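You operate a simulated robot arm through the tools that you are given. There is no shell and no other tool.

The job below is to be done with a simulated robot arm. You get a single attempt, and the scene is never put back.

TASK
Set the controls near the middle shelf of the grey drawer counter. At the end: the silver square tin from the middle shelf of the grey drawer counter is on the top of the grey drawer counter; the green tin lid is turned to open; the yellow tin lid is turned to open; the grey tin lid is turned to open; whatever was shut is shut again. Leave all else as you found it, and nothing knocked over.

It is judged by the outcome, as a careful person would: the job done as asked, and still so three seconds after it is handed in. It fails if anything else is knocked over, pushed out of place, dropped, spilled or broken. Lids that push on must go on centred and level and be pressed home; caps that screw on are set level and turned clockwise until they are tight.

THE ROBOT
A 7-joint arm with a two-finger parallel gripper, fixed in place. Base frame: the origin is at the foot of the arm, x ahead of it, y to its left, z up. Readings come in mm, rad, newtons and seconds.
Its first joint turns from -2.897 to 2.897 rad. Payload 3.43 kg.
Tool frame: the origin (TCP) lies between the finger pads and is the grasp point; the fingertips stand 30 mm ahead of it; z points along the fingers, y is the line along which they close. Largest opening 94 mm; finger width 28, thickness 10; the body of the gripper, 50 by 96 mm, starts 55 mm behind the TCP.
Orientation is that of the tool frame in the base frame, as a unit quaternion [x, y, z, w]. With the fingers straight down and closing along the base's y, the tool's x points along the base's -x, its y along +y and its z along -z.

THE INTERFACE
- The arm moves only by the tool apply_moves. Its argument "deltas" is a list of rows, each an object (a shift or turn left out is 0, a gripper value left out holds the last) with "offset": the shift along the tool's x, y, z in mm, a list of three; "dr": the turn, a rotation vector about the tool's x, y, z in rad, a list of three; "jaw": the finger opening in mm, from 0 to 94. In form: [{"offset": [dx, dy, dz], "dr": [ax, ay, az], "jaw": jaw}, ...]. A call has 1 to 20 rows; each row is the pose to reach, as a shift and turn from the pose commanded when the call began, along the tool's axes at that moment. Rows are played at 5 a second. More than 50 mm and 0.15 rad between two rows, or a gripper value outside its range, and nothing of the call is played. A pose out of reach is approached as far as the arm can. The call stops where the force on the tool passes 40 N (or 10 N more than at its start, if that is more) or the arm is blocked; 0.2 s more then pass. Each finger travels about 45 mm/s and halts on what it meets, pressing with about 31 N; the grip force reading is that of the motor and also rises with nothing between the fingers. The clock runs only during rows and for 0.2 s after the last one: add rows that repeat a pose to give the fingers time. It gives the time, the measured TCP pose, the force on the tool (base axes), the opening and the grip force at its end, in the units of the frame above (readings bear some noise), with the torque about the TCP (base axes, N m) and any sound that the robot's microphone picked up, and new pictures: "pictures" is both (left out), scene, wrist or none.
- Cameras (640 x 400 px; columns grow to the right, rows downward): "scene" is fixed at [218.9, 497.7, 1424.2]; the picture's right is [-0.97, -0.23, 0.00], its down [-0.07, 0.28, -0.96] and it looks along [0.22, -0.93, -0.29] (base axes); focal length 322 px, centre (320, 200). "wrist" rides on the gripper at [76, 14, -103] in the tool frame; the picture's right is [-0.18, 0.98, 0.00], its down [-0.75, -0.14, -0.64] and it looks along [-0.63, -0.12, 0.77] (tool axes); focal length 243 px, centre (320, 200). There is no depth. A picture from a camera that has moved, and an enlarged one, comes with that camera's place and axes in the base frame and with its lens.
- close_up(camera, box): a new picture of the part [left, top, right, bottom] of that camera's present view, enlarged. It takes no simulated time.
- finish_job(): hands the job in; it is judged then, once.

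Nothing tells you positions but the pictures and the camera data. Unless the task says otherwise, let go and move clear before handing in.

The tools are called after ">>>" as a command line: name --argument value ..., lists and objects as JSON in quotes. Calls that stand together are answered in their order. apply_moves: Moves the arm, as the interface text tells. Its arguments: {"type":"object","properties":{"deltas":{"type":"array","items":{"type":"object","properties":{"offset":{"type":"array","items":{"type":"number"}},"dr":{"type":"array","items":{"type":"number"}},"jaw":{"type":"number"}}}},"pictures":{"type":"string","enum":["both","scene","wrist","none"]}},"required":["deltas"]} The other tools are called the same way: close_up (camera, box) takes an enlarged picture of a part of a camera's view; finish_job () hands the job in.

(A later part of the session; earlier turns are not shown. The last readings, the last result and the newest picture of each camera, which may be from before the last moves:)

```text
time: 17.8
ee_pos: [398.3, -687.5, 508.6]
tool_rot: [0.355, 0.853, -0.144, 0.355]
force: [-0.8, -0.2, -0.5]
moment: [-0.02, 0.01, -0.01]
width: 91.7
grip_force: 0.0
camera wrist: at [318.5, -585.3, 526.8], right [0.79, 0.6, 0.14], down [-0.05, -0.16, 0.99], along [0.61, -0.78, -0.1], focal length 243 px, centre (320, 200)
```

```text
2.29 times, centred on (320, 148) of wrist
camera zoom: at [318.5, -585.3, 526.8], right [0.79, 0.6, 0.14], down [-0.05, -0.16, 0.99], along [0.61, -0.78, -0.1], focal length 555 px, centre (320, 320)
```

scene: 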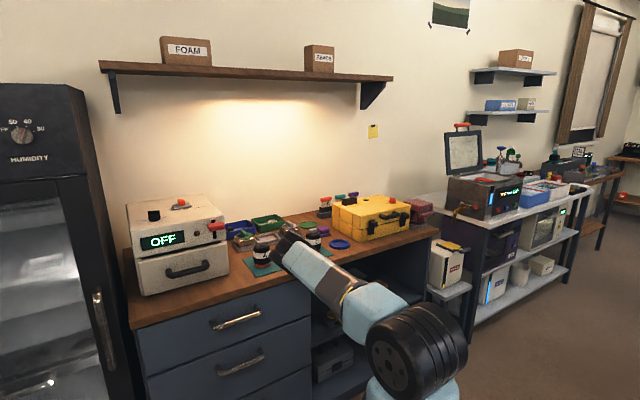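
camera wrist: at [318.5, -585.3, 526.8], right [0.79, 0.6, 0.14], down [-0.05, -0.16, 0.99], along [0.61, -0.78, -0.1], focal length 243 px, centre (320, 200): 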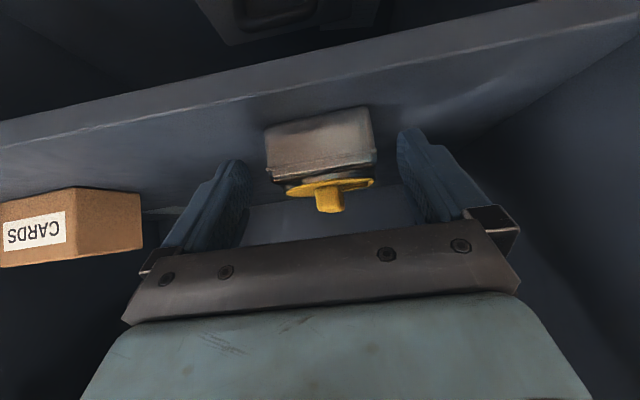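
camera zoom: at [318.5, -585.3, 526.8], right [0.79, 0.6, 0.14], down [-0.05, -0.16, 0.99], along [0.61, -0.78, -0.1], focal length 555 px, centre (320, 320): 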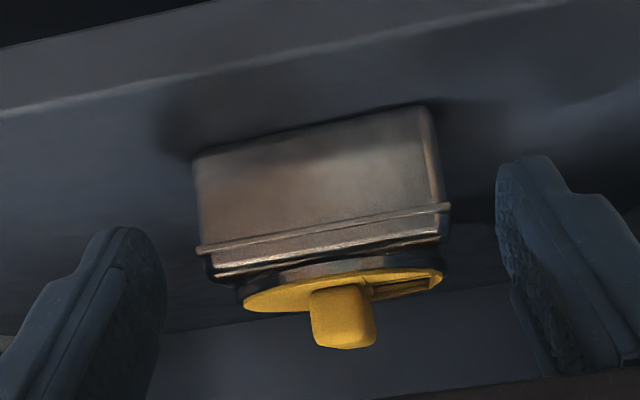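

The tin is standing square on the shelf. I'll move forward to centre the pads on it and grip.

>>> apply_moves --deltas '[{"offset": [-12, 0, 11]}, {"offset": [-24.4, 0, 22.3]}, {"offset": [-24.4, 0, 22.3]}, {"offset": [-24.4, 0, 22.3], "jaw": 75}, {"offset": [-24.4, 0, 22.3], "jaw": 60}, {"offset": [-24.4, 0, 22.3], "jaw": 50}, {"offset": [-24.4, 0, 22.3], "jaw": 50}]'

>>> close_up --camera "wrist" --box '[180, 60, 460, 235]'

```text
time: 19.4
ee_pos: [422.0, -709.3, 510.1]
tool_rot: [0.354, 0.853, -0.145, 0.356]
force: [-1.6, -2.1, 6.2]
moment: [-0.13, 0.29, 0.02]
width: 69.8
grip_force: 31.0
camera wrist: at [343.1, -608.4, 528.3], right [0.79, 0.6, 0.14], down [-0.05, -0.16, 0.99], along [0.62, -0.78, -0.1], focal length 243 px, centre (320, 200)
```

scene: 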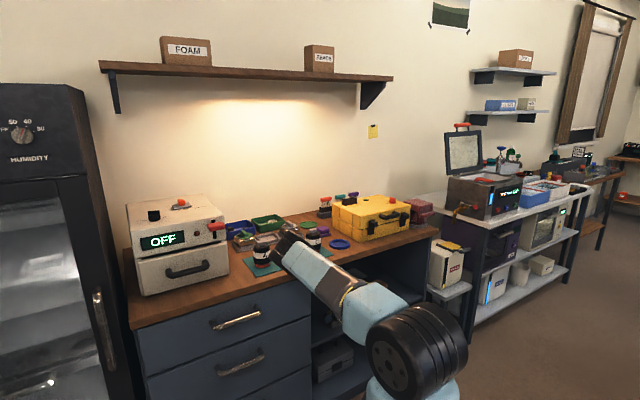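
wrist: 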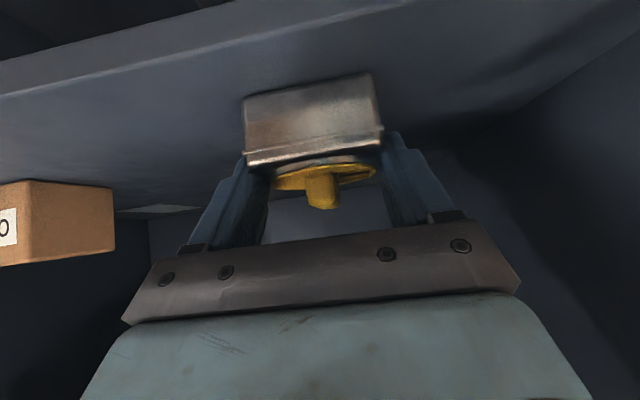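

```text
2.29 times, centred on (320, 148) of wrist
camera zoom: at [343.1, -608.4, 528.3], right [0.79, 0.6, 0.14], down [-0.05, -0.16, 0.99], along [0.62, -0.78, -0.1], focal length 555 px, centre (320, 320)
```

zoom: 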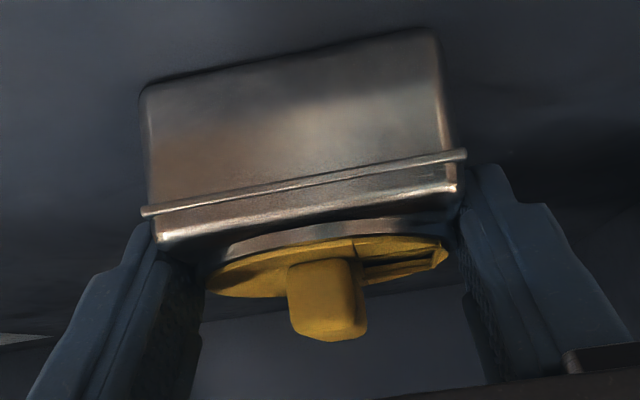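

The tin is gripped near its centre. I'll lift it slightly and check that it stays level and held.

>>> apply_moves --deltas '[{"offset": [-3.5, 0, -3.5]}, {"offset": [-10.6, 0, -10.6]}, {"offset": [-17.7, 0, -17.7]}, {"offset": [-17.7, 0, -17.7]}]'

>>> close_up --camera "wrist" --box '[180, 60, 460, 235]'

```text
time: 20.4
ee_pos: [423.9, -706.7, 534.2]
tool_rot: [0.355, 0.853, -0.143, 0.355]
force: [0.3, -0.7, -1.9]
moment: [0.03, 0.03, 0.03]
width: 69.4
grip_force: 31.3
camera wrist: at [343.3, -606.1, 552.3], right [0.79, 0.6, 0.14], down [-0.05, -0.16, 0.99], along [0.62, -0.78, -0.1], focal length 243 px, centre (320, 200)
```

scene: 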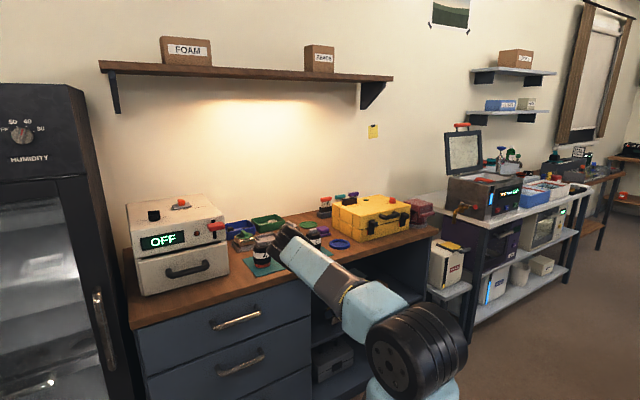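
wrist: 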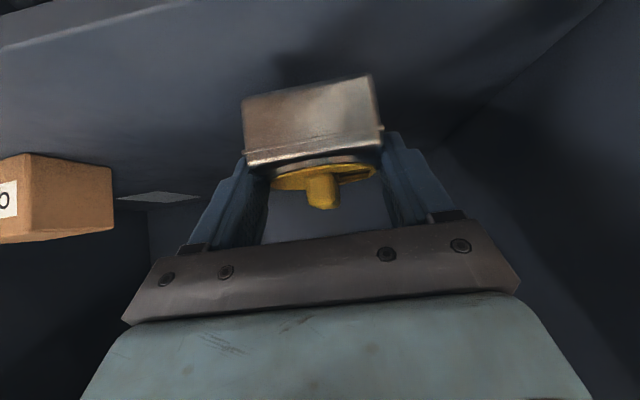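

```text
2.29 times, centred on (320, 148) of wrist
camera zoom: at [343.3, -606.1, 552.3], right [0.79, 0.6, 0.14], down [-0.05, -0.16, 0.99], along [0.62, -0.78, -0.1], focal length 555 px, centre (320, 320)
```

zoom: 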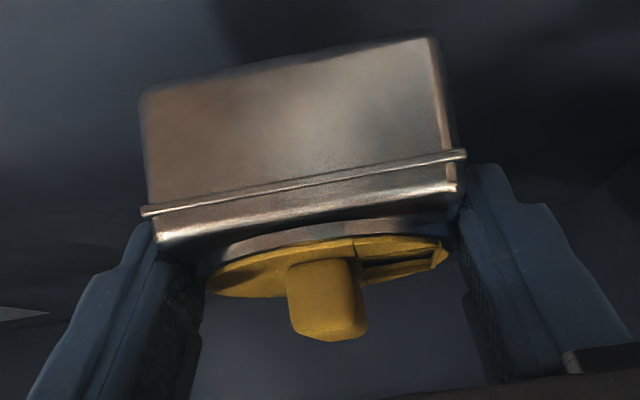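

The tin is held level (about 1.7 N). I'll back out of the shelf the way I came and rise in front of the counter.

>>> apply_moves --deltas '[{"offset": [9.5, 0, -32.2]}, {"offset": [13.1, 0, -71.1]}, {"offset": [13.1, 0, -113.5]}, {"offset": [9.5, 0, -159.5]}, {"offset": [4.6, 0, -206.8]}, {"offset": [-4.6, 0, -251.4]}, {"offset": [-25.8, 0, -286.7]}, {"offset": [-50.6, 0, -318.5]}, {"offset": [-50.6, 0, -318.5]}]'

```text
time: 22.4
ee_pos: [289.8, -571.6, 794.3]
tool_rot: [0.355, 0.853, -0.144, 0.354]
force: [-0.3, 0.9, -0.5]
moment: [0.04, 0.06, 0.02]
width: 69.6
grip_force: 31.6
camera wrist: at [208.5, -470.3, 811.8], right [0.79, 0.6, 0.14], down [-0.05, -0.16, 0.99], along [0.61, -0.78, -0.1], focal length 243 px, centre (320, 200)
```

scene: 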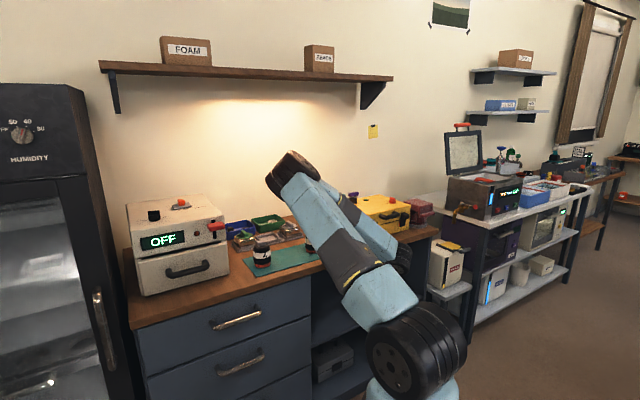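
wrist: 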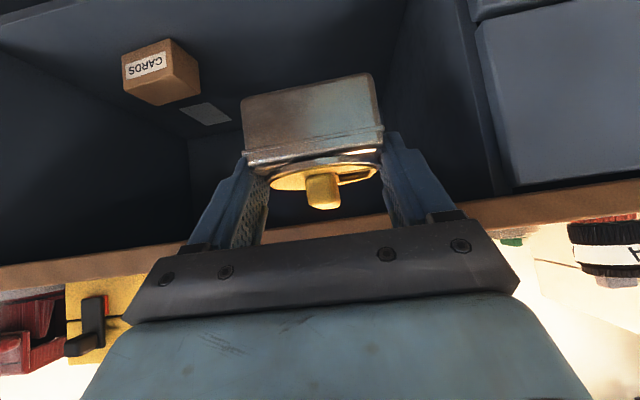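

The tin is out of the shelf and held securely. Now I'll rise above counter height.

>>> apply_moves --deltas '[{"offset": [-31, 0, -31]}, {"offset": [-62, 0, -62]}, {"offset": [-93, 0, -93]}, {"offset": [-124, 0, -124]}, {"offset": [-155, 0, -155]}, {"offset": [-186, 0, -186]}, {"offset": [-210, 0, -210]}, {"offset": [-210, 0, -210]}]'

```text
time: 24.2
ee_pos: [288.2, -573.9, 1088.7]
tool_rot: [0.355, 0.853, -0.144, 0.354]
force: [0.3, 0.5, -1.6]
moment: [-0.02, -0.01, 0.01]
width: 69.6
grip_force: 31.0
camera wrist: at [208.2, -472.8, 1107.9], right [0.79, 0.6, 0.14], down [-0.05, -0.16, 0.99], along [0.61, -0.78, -0.1], focal length 243 px, centre (320, 200)
```

scene: 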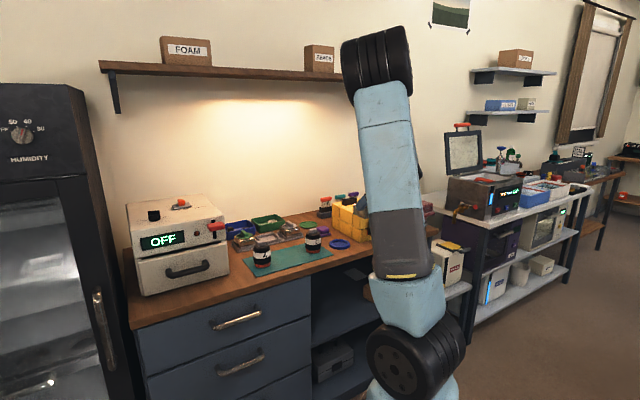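
wrist: 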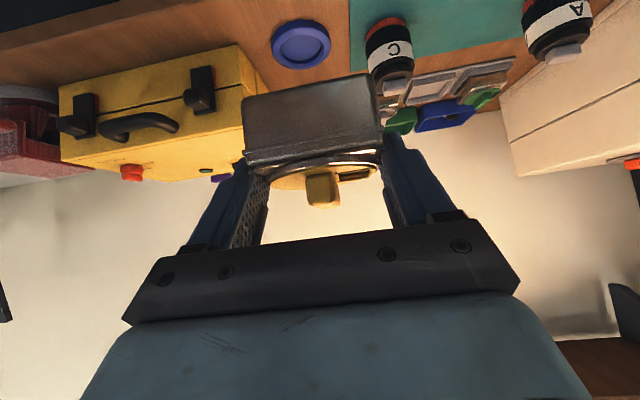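

The tray is visible to the right of the held tin. I'll take close-ups to locate the empty middle slot accurately.

>>> close_up --camera "wrist" --box '[360, 0, 600, 150]'

>>> close_up --camera "scene" --box '[220, 205, 340, 280]'

```text
2.67 times, centred on (480, 75) of wrist
camera zoom: at [208.2, -472.8, 1107.9], right [0.79, 0.6, 0.14], down [-0.05, -0.16, 0.99], along [0.61, -0.78, -0.1], focal length 647 px, centre (-107, 533)
```

zoom: 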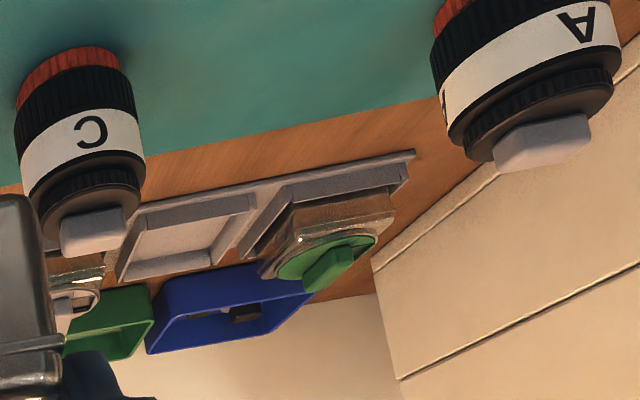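

```text
5.33 times, centred on (280, 242) of scene
camera zoom: at [218.9, 497.7, 1424.2], right [-0.97, -0.23, 0.0], down [-0.07, 0.28, -0.96], along [0.22, -0.93, -0.29], focal length 1717 px, centre (533, -27)
```

zoom: 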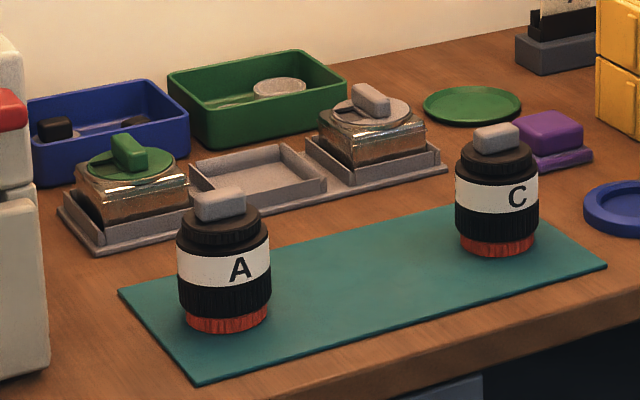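

The numbers place the tray slot about 1015–1020 mm out, and its walls are a close fit for the tin. I'll set the tin down temporarily on the mat between the two jars so I can survey the tray and work with an empty gripper. First I'll move above that spot, staying high.

>>> apply_moves --deltas '[{"offset": [-16.5, 35.7, 25.7]}, {"offset": [-33, 71.4, 51.4]}, {"offset": [-49.5, 107, 77]}, {"offset": [-66, 142.7, 102.8]}, {"offset": [-82.5, 178.3, 128.5]}, {"offset": [-99, 214, 154.2]}, {"offset": [-99, 214, 154.2]}]'

```text
time: 25.8
ee_pos: [565.0, -546.1, 1057.1]
tool_rot: [0.355, 0.853, -0.144, 0.354]
force: [-0.7, 0.3, -2.1]
moment: [0.02, -0.01, -0.01]
width: 69.6
grip_force: 31.4
camera wrist: at [486.2, -444.8, 1075.9], right [0.79, 0.6, 0.14], down [-0.05, -0.16, 0.99], along [0.62, -0.78, -0.1], focal length 243 px, centre (320, 200)
```

scene: 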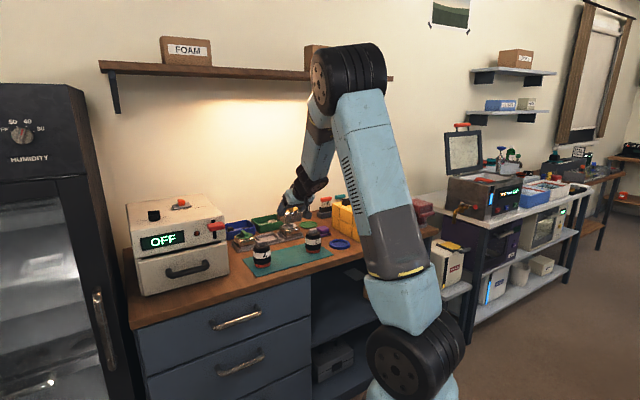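
wrist: 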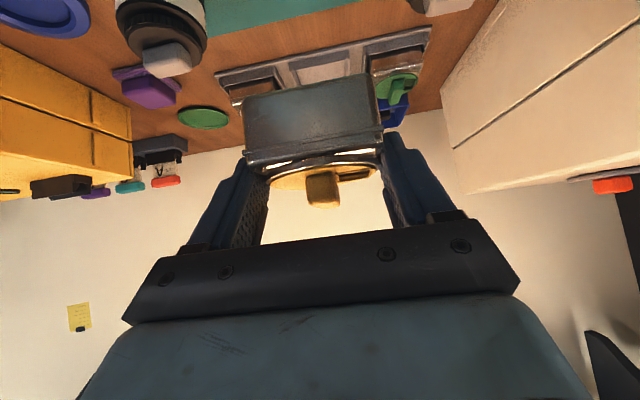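

The tin is above the gap between the jars. I'll check clearance from the scene camera before descending.

>>> close_up --camera "scene" --box '[220, 160, 360, 280]'

>>> close_up --camera "wrist" --box '[100, 0, 460, 200]'

```text
3.33 times, centred on (290, 220) of scene
camera zoom: at [218.9, 497.7, 1424.2], right [-0.97, -0.23, 0.0], down [-0.07, 0.28, -0.96], along [0.22, -0.93, -0.29], focal length 1073 px, centre (420, 133)
```

zoom: 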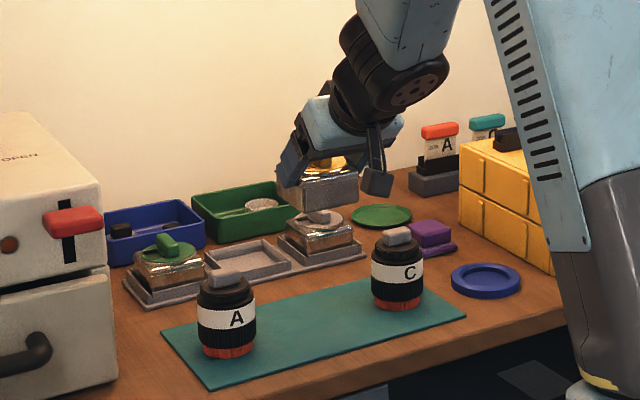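

```text
1.78 times, centred on (280, 100) of wrist
camera zoom: at [486.2, -444.8, 1075.9], right [0.79, 0.6, 0.14], down [-0.05, -0.16, 0.99], along [0.62, -0.78, -0.1], focal length 431 px, centre (391, 378)
```

zoom: 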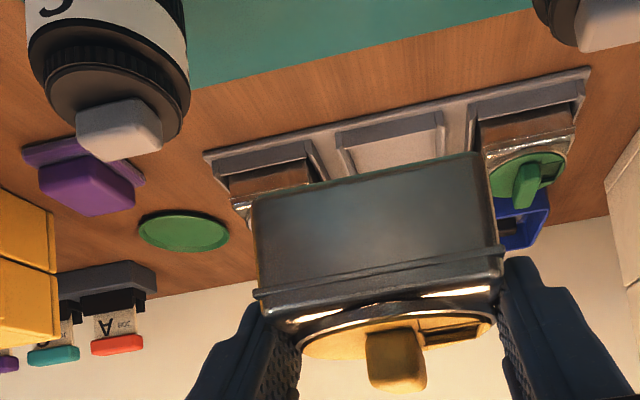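

The view shows ample clearance on both sides. I'll descend to just above the mat between the jars.

>>> apply_moves --deltas '[{"offset": [25, 0, 29]}, {"offset": [50, -1, 58]}, {"offset": [75, -1.4, 87]}, {"offset": [99, -1.4, 116]}, {"offset": [99, -1.4, 116]}]'

>>> close_up --camera "scene" --box '[220, 190, 360, 290]'

```text
time: 27.0
ee_pos: [571.6, -558.5, 903.2]
tool_rot: [0.355, 0.853, -0.145, 0.355]
force: [0.1, 1.8, -1.5]
moment: [0.04, 0.03, 0.0]
width: 69.9
grip_force: 30.4
camera wrist: at [492.5, -456.6, 920.8], right [0.79, 0.6, 0.14], down [-0.05, -0.16, 0.99], along [0.62, -0.78, -0.1], focal length 243 px, centre (320, 200)
```

scene: 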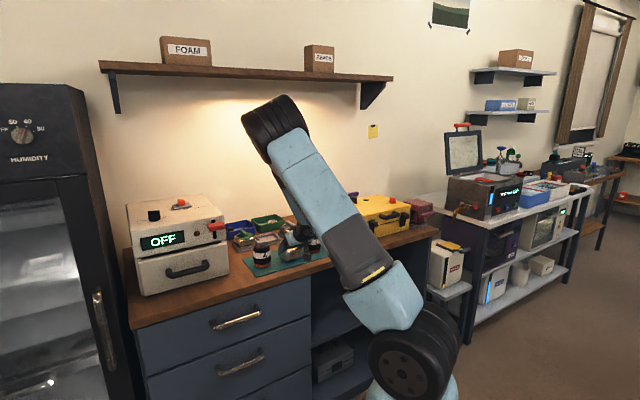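
wrist: 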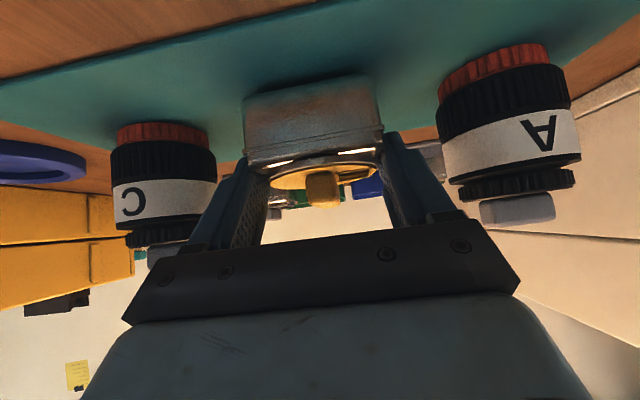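

```text
4.00 times, centred on (290, 240) of scene
camera zoom: at [218.9, 497.7, 1424.2], right [-0.97, -0.23, 0.0], down [-0.07, 0.28, -0.96], along [0.22, -0.93, -0.29], focal length 1287 px, centre (440, 40)
```

zoom: 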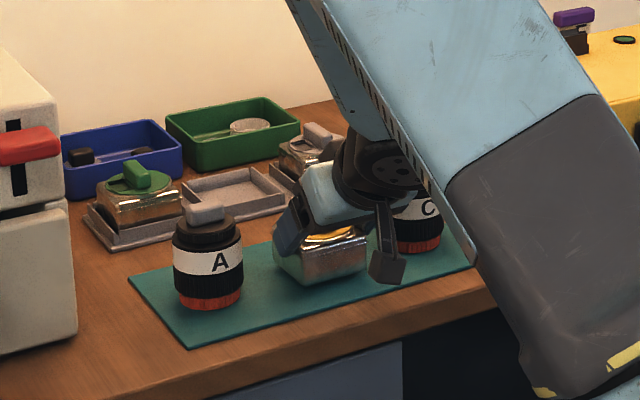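

The tin is just above the mat, well clear of both jars. I'll lower in small steps until I feel contact.

>>> apply_moves --deltas '[{"offset": [2.1, 0, 2.1]}, {"offset": [4.2, 0, 4.2]}, {"offset": [4.2, 0, 4.2]}]' --pictures "none"

```text
time: 27.8
ee_pos: [573.4, -559.3, 896.7]
tool_rot: [0.355, 0.853, -0.143, 0.354]
force: [-0.5, -0.2, -1.5]
moment: [0.01, 0.01, -0.02]
width: 69.6
grip_force: 31.6
```

>>> apply_moves --deltas '[{"offset": [1.4, 0, 1.4]}, {"offset": [2.8, 0, 2.8]}, {"offset": [2.8, 0, 2.8]}]' --pictures "none"

```text
time: 28.6
ee_pos: [574.2, -560.8, 895.9]
tool_rot: [0.354, 0.852, -0.145, 0.358]
force: [0.5, -0.2, 6.2]
moment: [-0.17, 0.28, 0.03]
width: 69.6
grip_force: 31.0
stopped in row 3: the force on the tool passed its limit at 41 N (the readings are from after the stop); the commanded pose is now the measured one
```

Contact with the mat occurred at TCP z≈896, which puts the mat surface near z≈850. I'll release the tin and check that it stands flat.

>>> apply_moves --deltas '[{"offset": [0, 0, 0], "jaw": 75}, {"offset": [0, 0, 0], "jaw": 86}, {"offset": [0, 0, 0], "jaw": 86}]'

>>> close_up --camera "wrist" --box '[200, 50, 440, 230]'

```text
time: 29.4
ee_pos: [572.7, -560.6, 895.1]
tool_rot: [0.355, 0.852, -0.145, 0.357]
force: [0.0, -0.4, -0.8]
moment: [-0.02, 0.02, 0.01]
width: 85.8
grip_force: 0.0
camera wrist: at [493.2, -459.4, 912.7], right [0.79, 0.6, 0.14], down [-0.05, -0.16, 0.99], along [0.62, -0.78, -0.09], focal length 243 px, centre (320, 200)
```

scene: 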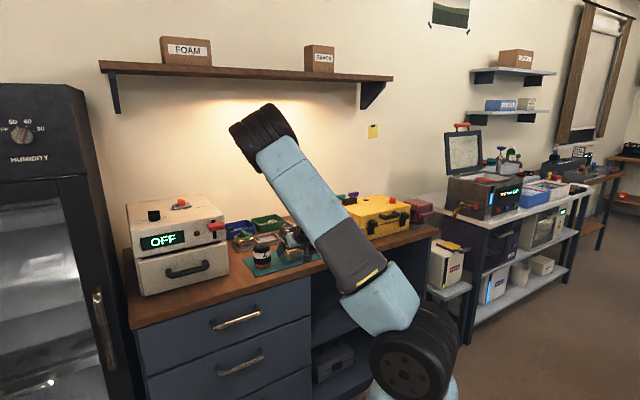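
wrist: 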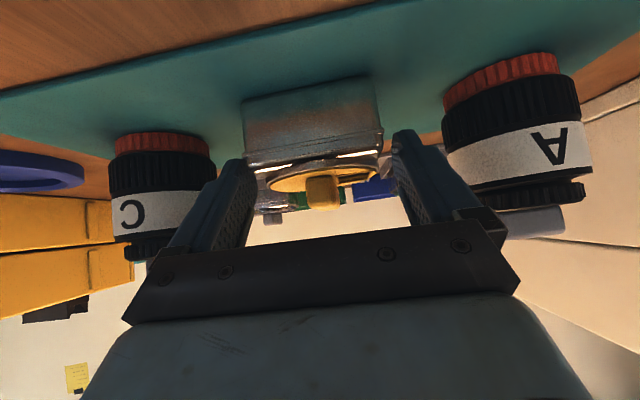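

```text
2.22 times, centred on (320, 140) of wrist
camera zoom: at [493.2, -459.4, 912.7], right [0.79, 0.6, 0.14], down [-0.05, -0.16, 0.99], along [0.62, -0.78, -0.09], focal length 539 px, centre (320, 333)
```

zoom: 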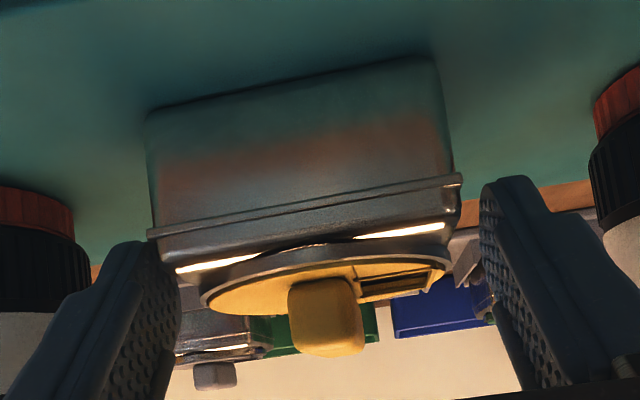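

The tin is standing level on the mat. I'll withdraw along the tool axis, then straighten the tool to survey the tray.

>>> apply_moves --deltas '[{"offset": [0, 0, -20]}, {"offset": [0, 0, -50]}, {"offset": [0, 0, -90]}, {"offset": [0, 0, -135]}, {"offset": [-30, 0, -165]}, {"offset": [-60, 0, -195]}, {"offset": [-60, 0, -195]}]'

>>> close_up --camera "wrist" --box '[100, 0, 500, 200]'

```text
time: 31.0
ee_pos: [504.4, -492.1, 1077.4]
tool_rot: [0.355, 0.852, -0.145, 0.356]
force: [1.1, 0.9, -0.6]
moment: [0.01, 0.05, 0.0]
width: 86.0
grip_force: 0.2
camera wrist: at [422.7, -391.0, 1095.7], right [0.79, 0.6, 0.14], down [-0.05, -0.16, 0.99], along [0.62, -0.78, -0.09], focal length 243 px, centre (320, 200)
```

scene: 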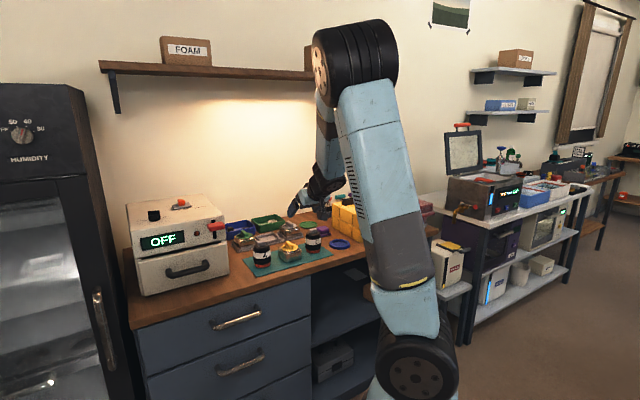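
wrist: 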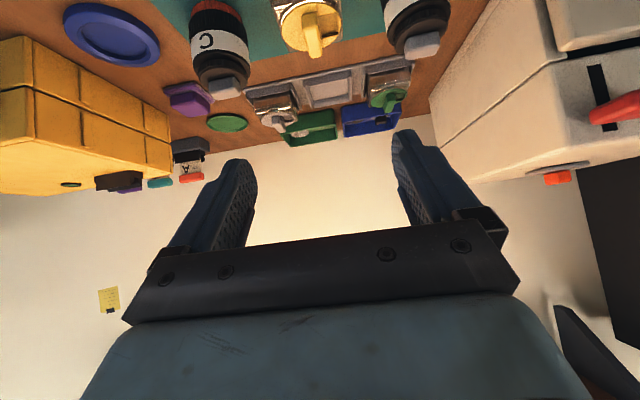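

```text
1.60 times, centred on (300, 100) of wrist
camera zoom: at [422.7, -391.0, 1095.7], right [0.79, 0.6, 0.14], down [-0.05, -0.16, 0.99], along [0.62, -0.78, -0.09], focal length 388 px, centre (352, 360)
```

zoom: 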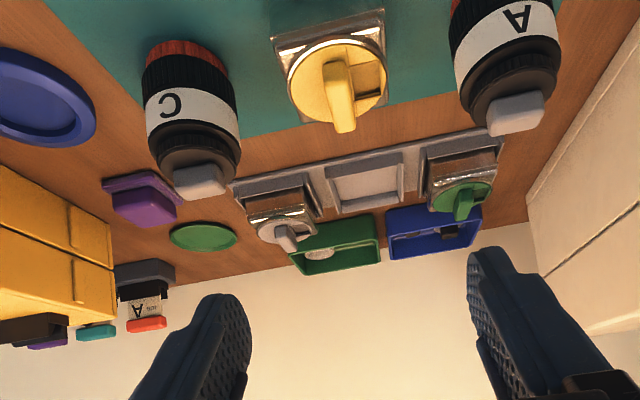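

Now I'll straighten the tool to vertical and move over the tray for a close survey.

>>> apply_moves --deltas '[{"offset": [-11.5, 2, 22.6], "dr": [0, 0.131, 0]}, {"offset": [-23, 4, 45.2], "dr": [0, 0.262, 0]}, {"offset": [-34.5, 6, 68], "dr": [0, 0.393, 0]}, {"offset": [-46, 8, 90.4], "dr": [0, 0.524, 0]}, {"offset": [-57.5, 10, 113], "dr": [0, 0.655, 0]}, {"offset": [-69.3, 11, 135.8], "dr": [0, 0.786, 0]}, {"offset": [-69.3, 11, 135.8], "dr": [0, 0.786, 0]}]'

>>> close_up --camera "wrist" --box '[180, 50, 460, 225]'

```text
time: 32.6
ee_pos: [612.2, -587.3, 1027.9]
tool_rot: [0.382, 0.924, 0.002, 0.003]
force: [0.7, 0.1, 0.0]
moment: [-0.01, -0.01, 0.04]
width: 86.1
grip_force: 0.0
camera wrist: at [567.0, -522.6, 1129.5], right [0.83, 0.56, 0.01], down [0.43, -0.63, 0.64], along [0.37, -0.53, -0.77], focal length 243 px, centre (320, 200)
```

scene: 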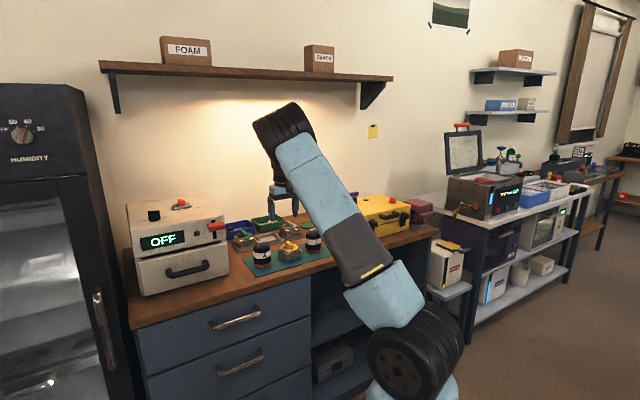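
wrist: 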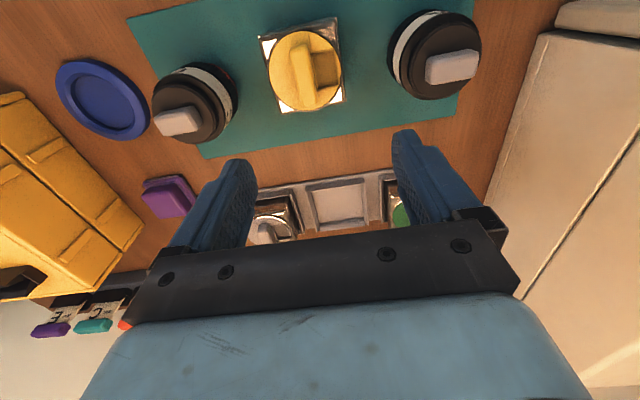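

```text
2.29 times, centred on (320, 138) of wrist
camera zoom: at [567.0, -522.6, 1129.5], right [0.83, 0.56, 0.01], down [0.43, -0.63, 0.64], along [0.37, -0.53, -0.77], focal length 555 px, centre (320, 343)
```

zoom: 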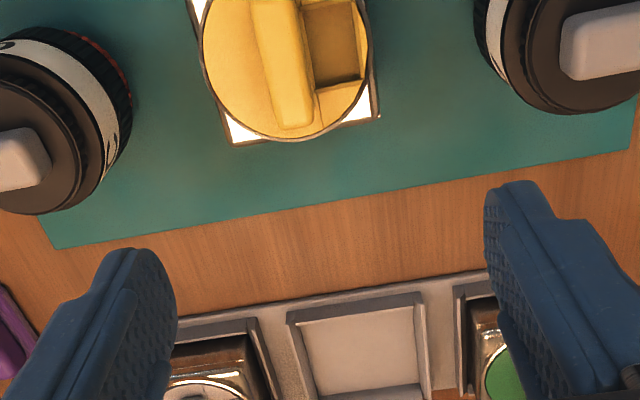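

The vertical tool works here. I'll move further outward to test reach and view the lids from above.

>>> apply_moves --deltas '[{"offset": [-40, 0, 0]}, {"offset": [-80, 0, 0]}, {"offset": [-120, 0, 0]}, {"offset": [-120, 0, 0]}]'

>>> close_up --camera "wrist" --box '[180, 50, 460, 225]'

```text
time: 33.6
ee_pos: [697.0, -672.9, 1030.6]
tool_rot: [0.382, 0.924, 0.001, 0.003]
force: [0.2, -1.1, 0.1]
moment: [-0.01, -0.02, 0.01]
width: 86.0
grip_force: 0.2
camera wrist: at [651.9, -608.3, 1132.8], right [0.83, 0.56, 0.01], down [0.43, -0.63, 0.64], along [0.37, -0.53, -0.76], focal length 243 px, centre (320, 200)
```

scene: 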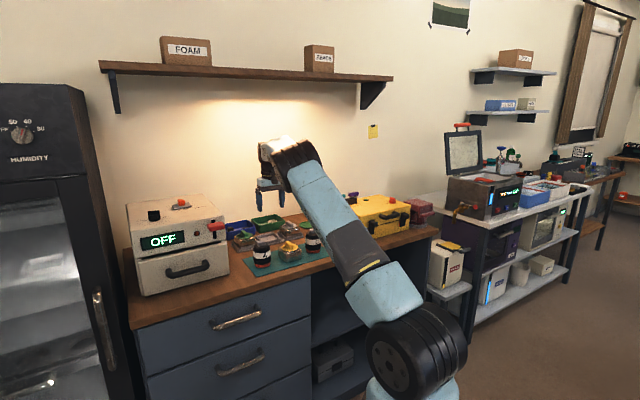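
wrist: 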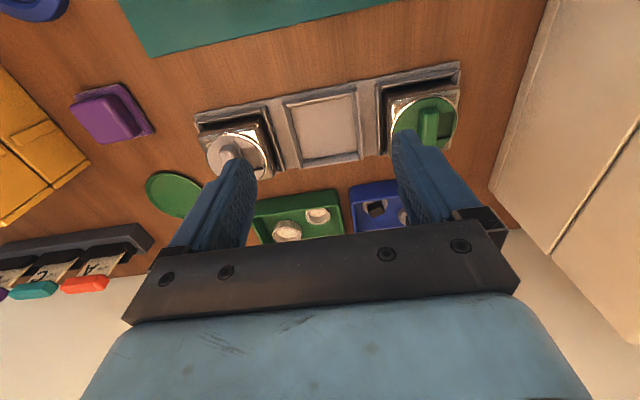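

```text
2.29 times, centred on (320, 138) of wrist
camera zoom: at [651.9, -608.3, 1132.8], right [0.83, 0.56, 0.01], down [0.43, -0.63, 0.64], along [0.37, -0.53, -0.76], focal length 555 px, centre (320, 343)
```

zoom: 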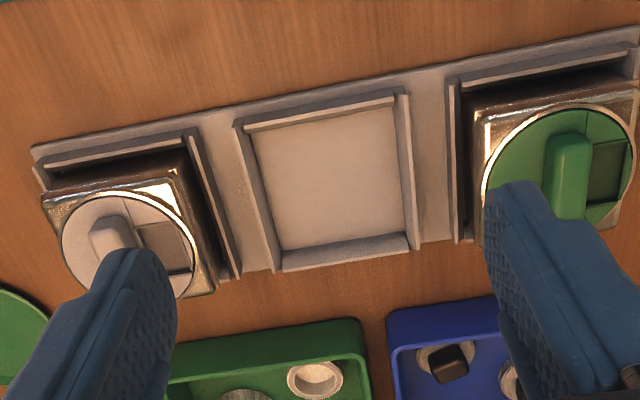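

Excellent view: the middle slot is centred at about r=1018, u=16, and the tins sit about 103 mm either side of it. I'll move above the green lid to test reach and look at it closely.

>>> apply_moves --deltas '[{"offset": [-14, 35, 0]}, {"offset": [-29, 70, 0]}, {"offset": [-43, 104, 0]}, {"offset": [-43, 104, 0]}]'

>>> close_up --camera "wrist" --box '[220, 40, 420, 165]'

```text
time: 34.6
ee_pos: [801.7, -629.8, 1031.8]
tool_rot: [0.382, 0.924, 0.003, 0.002]
force: [0.4, -0.5, -0.1]
moment: [-0.01, -0.01, -0.06]
width: 85.9
grip_force: 0.1
camera wrist: at [757.7, -564.3, 1132.9], right [0.83, 0.56, 0.01], down [0.43, -0.63, 0.64], along [0.37, -0.53, -0.76], focal length 243 px, centre (320, 200)
```

scene: 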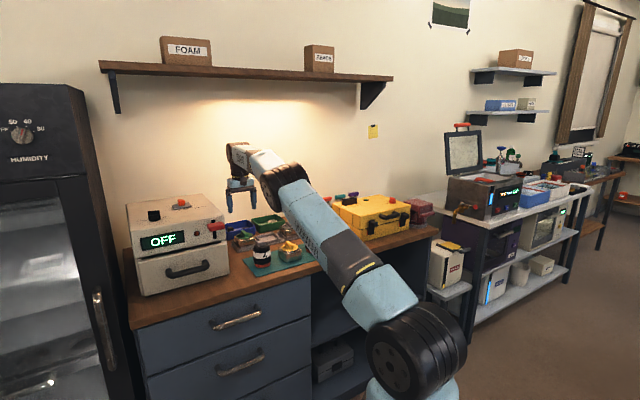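
wrist: 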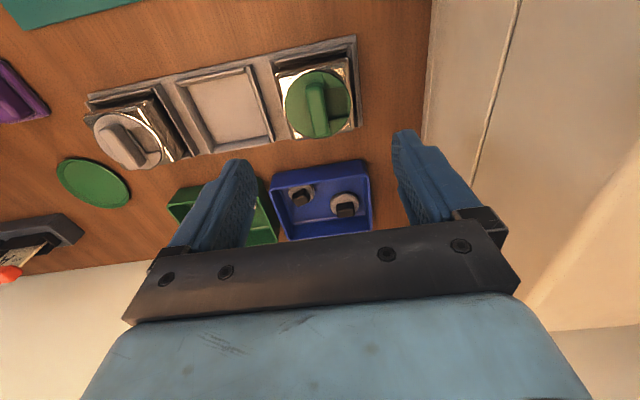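

```text
3.20 times, centred on (320, 102) of wrist
camera zoom: at [757.7, -564.3, 1132.9], right [0.83, 0.56, 0.01], down [0.43, -0.63, 0.64], along [0.37, -0.53, -0.76], focal length 776 px, centre (320, 512)
```

zoom: 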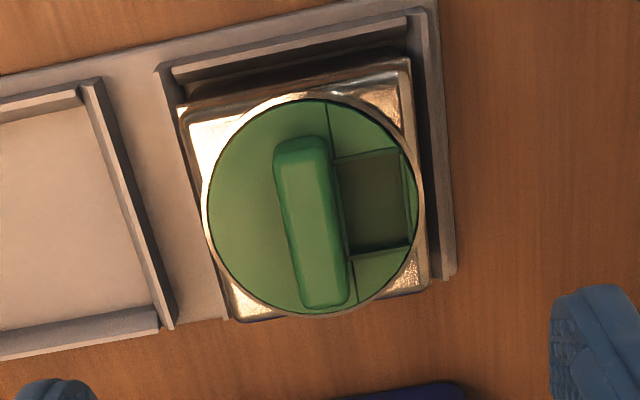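

I can reach above the green lid with a vertical tool. Its bar knob runs along r, about 13 mm wide, with the lid's window on the +u side. I'll narrow the jaws and descend around the knob.

>>> apply_moves --deltas '[{"offset": [-1, -2, 30], "jaw": 60}, {"offset": [-2, -2.3, 60], "jaw": 45}, {"offset": [-2, -2.3, 85], "jaw": 40}, {"offset": [-2, -2.3, 98], "jaw": 40}, {"offset": [-2, -2.3, 98], "jaw": 40}]'

>>> close_up --camera "wrist" --box '[220, 90, 420, 215]'

>>> close_up --camera "scene" --box '[200, 170, 320, 270]'

```text
time: 35.8
ee_pos: [803.6, -631.8, 932.0]
tool_rot: [0.383, 0.924, 0.003, 0.004]
force: [0.3, -0.1, 0.5]
moment: [0.0, -0.01, -0.03]
width: 40.0
grip_force: 0.0
camera wrist: at [758.7, -566.9, 1034.4], right [0.83, 0.56, 0.01], down [0.43, -0.63, 0.64], along [0.37, -0.53, -0.76], focal length 243 px, centre (320, 200)
```

scene: 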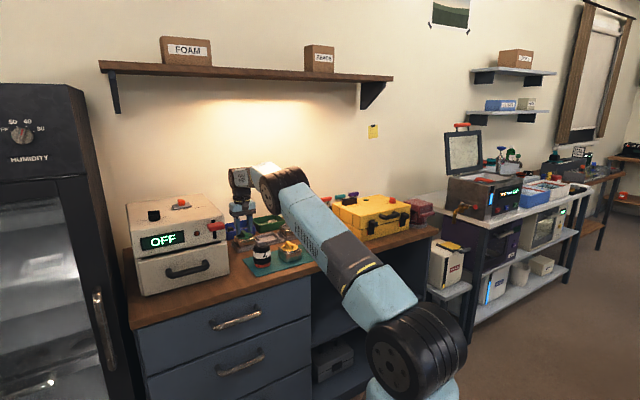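
wrist: 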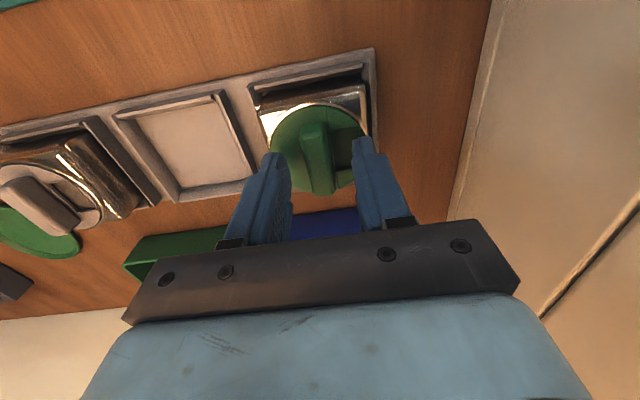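

```text
3.20 times, centred on (320, 152) of wrist
camera zoom: at [758.7, -566.9, 1034.4], right [0.83, 0.56, 0.01], down [0.43, -0.63, 0.64], along [0.37, -0.53, -0.76], focal length 776 px, centre (320, 352)
```

zoom: 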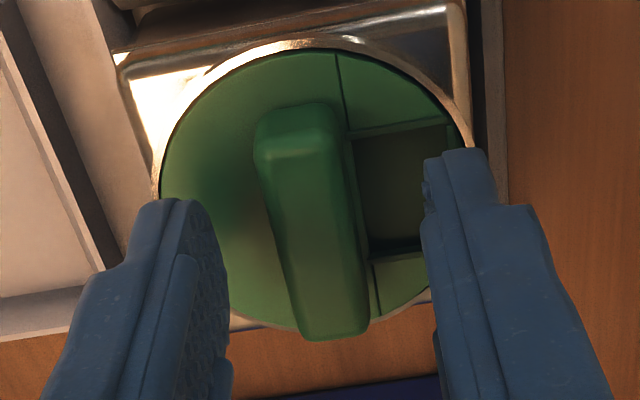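

```text
4.00 times, centred on (260, 220) of scene
camera zoom: at [218.9, 497.7, 1424.2], right [-0.97, -0.23, 0.0], down [-0.07, 0.28, -0.96], along [0.22, -0.93, -0.29], focal length 1287 px, centre (560, 120)
```

zoom: 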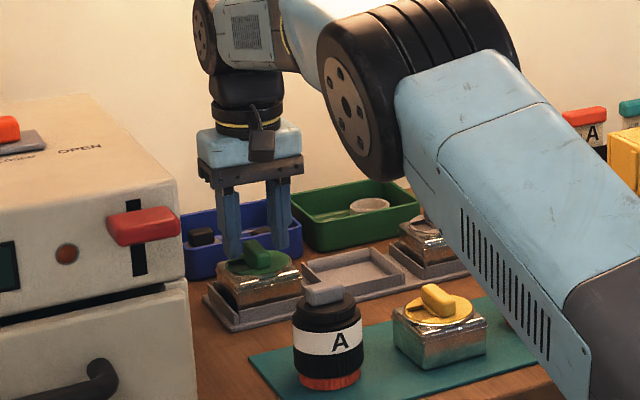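

The knob is centred between the fingers. I'll lower slightly and close on the bar.

>>> apply_moves --deltas '[{"offset": [1, 0, 3], "jaw": 30}, {"offset": [1, 0, 5], "jaw": 20}, {"offset": [1, 0, 5], "jaw": 10}, {"offset": [1, 0, 5], "jaw": 5}, {"offset": [1, 0, 5], "jaw": 5}]'

>>> close_up --camera "wrist" --box '[220, 90, 420, 215]'

```text
time: 37.0
ee_pos: [803.0, -632.1, 928.2]
tool_rot: [0.382, 0.924, 0.003, 0.004]
force: [-0.3, -0.6, 1.1]
moment: [-0.03, 0.08, -0.01]
width: 15.1
grip_force: 31.2
camera wrist: at [758.3, -567.1, 1029.4], right [0.83, 0.56, 0.01], down [0.43, -0.63, 0.64], along [0.37, -0.53, -0.76], focal length 243 px, centre (320, 200)
```

scene: 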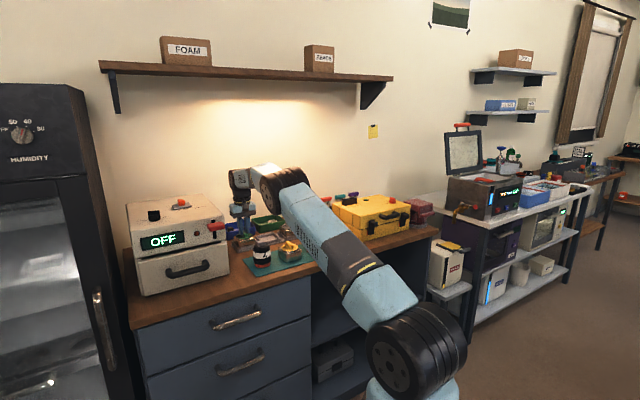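
wrist: 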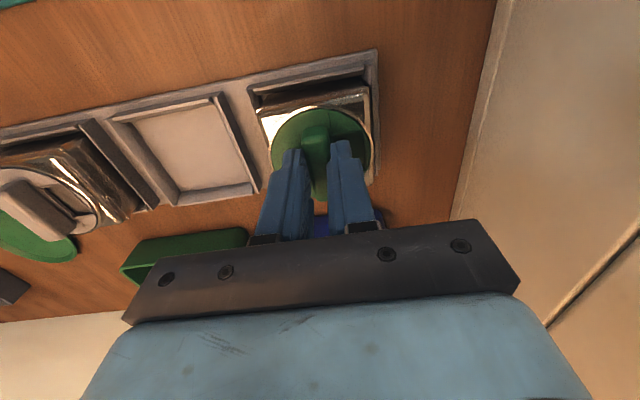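

```text
3.20 times, centred on (320, 152) of wrist
camera zoom: at [758.3, -567.1, 1029.4], right [0.83, 0.56, 0.01], down [0.43, -0.63, 0.64], along [0.37, -0.53, -0.76], focal length 776 px, centre (320, 352)
```

zoom: 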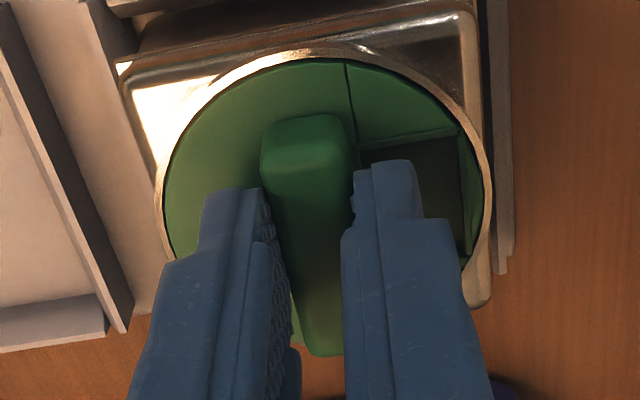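

I'm holding the green knob bar (15 mm). I'll try a small counter-clockwise turn (seen from above) and read the torque.

>>> apply_moves --deltas '[{"dr": [0, 0, -0.06]}, {"dr": [0, 0, -0.12]}, {"dr": [0, 0, -0.18]}, {"dr": [0, 0, -0.18]}]' --pictures "wrist"

>>> close_up --camera "wrist" --box '[220, 90, 420, 215]'

```text
time: 38.0
ee_pos: [802.8, -632.2, 927.7]
tool_rot: [0.298, 0.955, 0.001, 0.004]
force: [-2.4, -4.4, 4.9]
moment: [-0.09, 0.2, -0.03]
width: 15.3
grip_force: 31.1
camera wrist: at [747.2, -576.0, 1029.2], right [0.71, 0.7, 0.01], down [0.53, -0.55, 0.65], along [0.46, -0.46, -0.76], focal length 243 px, centre (320, 200)
```

wrist: 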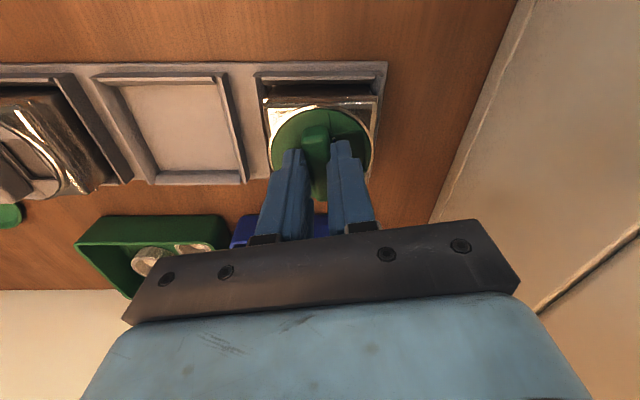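

```text
3.20 times, centred on (320, 152) of wrist
camera zoom: at [747.2, -576.0, 1029.2], right [0.71, 0.7, 0.01], down [0.53, -0.55, 0.65], along [0.46, -0.46, -0.76], focal length 776 px, centre (320, 352)
```

zoom: 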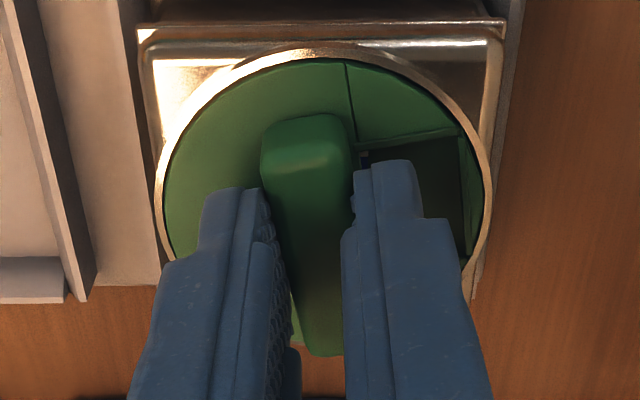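

The lid turns freely counter-clockwise with the tin held by its slot. I'll continue turning and watch the window.

>>> apply_moves --deltas '[{"dr": [0, 0, -0.1]}, {"dr": [0, 0, -0.2]}, {"dr": [0, 0, -0.3]}, {"dr": [0, 0, -0.4]}, {"dr": [0, 0, -0.5]}, {"dr": [0, 0, -0.6]}, {"dr": [0, 0, -0.6]}]' --pictures "wrist"

>>> close_up --camera "wrist" --box '[220, 90, 420, 215]'

```text
time: 39.6
ee_pos: [802.0, -633.5, 929.4]
tool_rot: [0.002, 1.0, 0.0, 0.005]
force: [-11.9, -21.8, 13.3]
moment: [-0.74, 0.92, -0.12]
width: 15.3
grip_force: 30.6
camera wrist: at [724.9, -617.0, 1029.8], right [0.19, 0.98, 0.0], down [0.75, -0.14, 0.65], along [0.64, -0.12, -0.76], focal length 243 px, centre (320, 200)
```

wrist: 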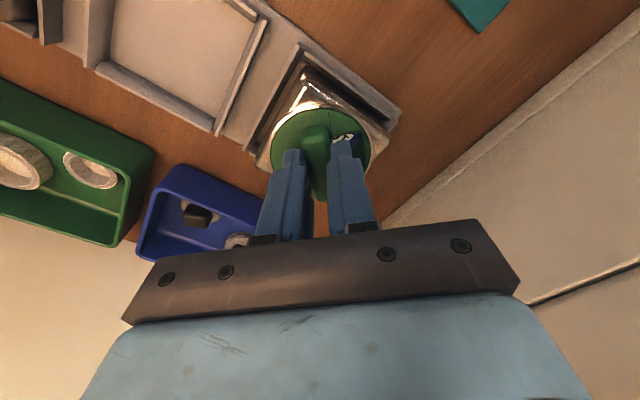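

```text
3.20 times, centred on (320, 152) of wrist
camera zoom: at [724.9, -617.0, 1029.8], right [0.19, 0.98, 0.0], down [0.75, -0.14, 0.65], along [0.64, -0.12, -0.76], focal length 776 px, centre (320, 352)
```

zoom: 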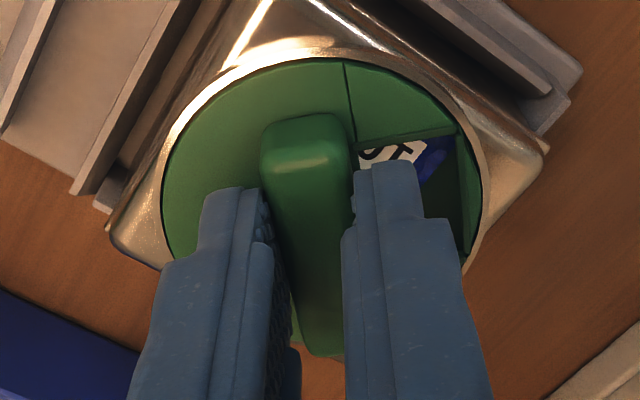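

The window is beginning to show a label beneath it. Side forces are building from a slight offset, so I'll shift to relieve them and continue turning in smaller steps.

>>> apply_moves --deltas '[{"offset": [0.7, -1.2, -0.5]}, {"offset": [0.7, -1.2, -0.5], "dr": [0, 0, -0.1]}, {"offset": [0.7, -1.2, -0.5], "dr": [0, 0, -0.2]}, {"offset": [0.7, -1.2, -0.5], "dr": [0, 0, -0.2]}]' --pictures "wrist"

>>> close_up --camera "wrist" --box '[220, 90, 420, 215]'

```text
time: 40.6
ee_pos: [801.0, -633.4, 929.2]
tool_rot: [-0.097, 0.995, -0.001, 0.005]
force: [-5.5, -21.4, 13.3]
moment: [-0.89, 0.35, -0.1]
width: 15.4
grip_force: 31.4
camera wrist: at [723.1, -632.8, 1030.1], right [-0.01, 1.0, 0.0], down [0.76, 0.01, 0.65], along [0.65, 0.01, -0.76], focal length 243 px, centre (320, 200)
```

wrist: 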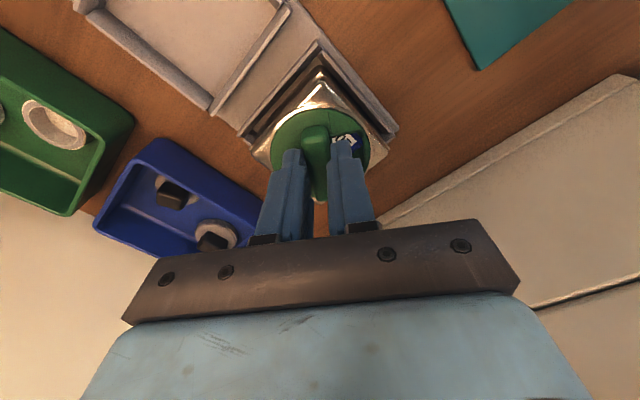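

```text
3.20 times, centred on (320, 152) of wrist
camera zoom: at [723.1, -632.8, 1030.1], right [-0.01, 1.0, 0.0], down [0.76, 0.01, 0.65], along [0.65, 0.01, -0.76], focal length 776 px, centre (320, 352)
```

zoom: 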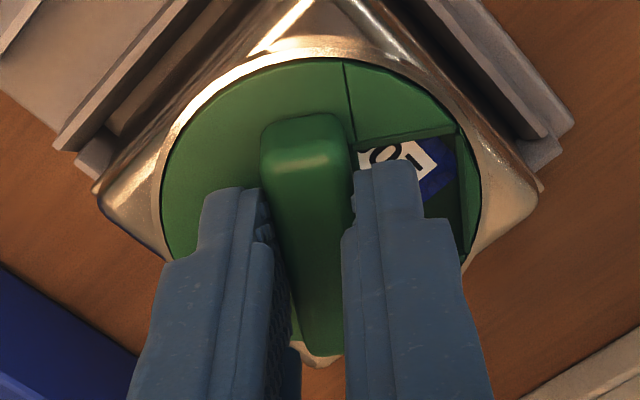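

Through the window I now see contents with a label, so the opening is being uncovered. I'll relieve more of the side force, then continue.

>>> apply_moves --deltas '[{"offset": [0, -0.8, 0]}, {"offset": [0.5, -1.6, -0.5]}, {"offset": [0.5, -1.6, -0.5]}]' --pictures "none"

```text
time: 41.4
ee_pos: [802.9, -634.3, 927.9]
tool_rot: [-0.098, 0.995, 0.001, 0.004]
force: [-3.0, -11.9, 10.8]
moment: [-0.36, 0.08, -0.03]
width: 15.0
grip_force: 30.9
```

>>> apply_moves --deltas '[{"offset": [0, -1.0, -0.5]}, {"offset": [0, -1.8, -1], "dr": [0, 0, -0.08]}, {"offset": [0, -1.8, -1], "dr": [0, 0, -0.16]}, {"offset": [0, -1.8, -1], "dr": [0, 0, -0.24]}, {"offset": [0, -1.8, -1], "dr": [0, 0, -0.24]}]' --pictures "wrist"

>>> close_up --camera "wrist" --box '[220, 90, 420, 215]'

```text
time: 42.6
ee_pos: [803.2, -635.7, 928.8]
tool_rot: [-0.216, 0.976, 0.0, 0.004]
force: [-2.5, -2.3, -3.6]
moment: [-0.24, 0.19, -0.02]
width: 15.0
grip_force: 31.0
camera wrist: at [726.6, -654.0, 1030.8], right [-0.25, 0.97, 0.0], down [0.74, 0.19, 0.65], along [0.63, 0.16, -0.76], focal length 243 px, centre (320, 200)
```

wrist: 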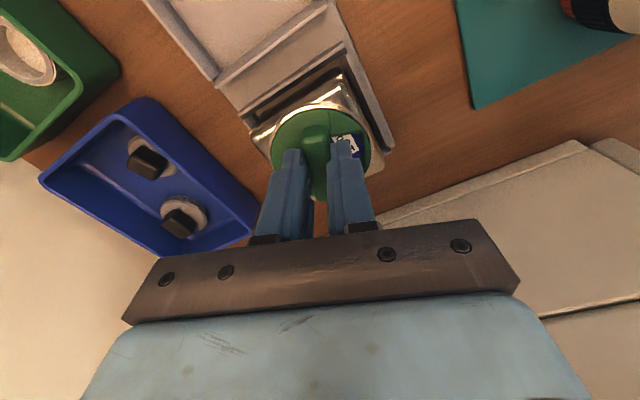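

```text
3.20 times, centred on (320, 152) of wrist
camera zoom: at [726.6, -654.0, 1030.8], right [-0.25, 0.97, 0.0], down [0.74, 0.19, 0.65], along [0.63, 0.16, -0.76], focal length 776 px, centre (320, 352)
```

zoom: 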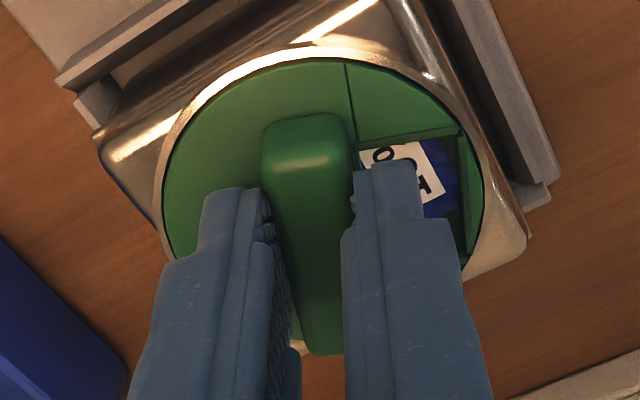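

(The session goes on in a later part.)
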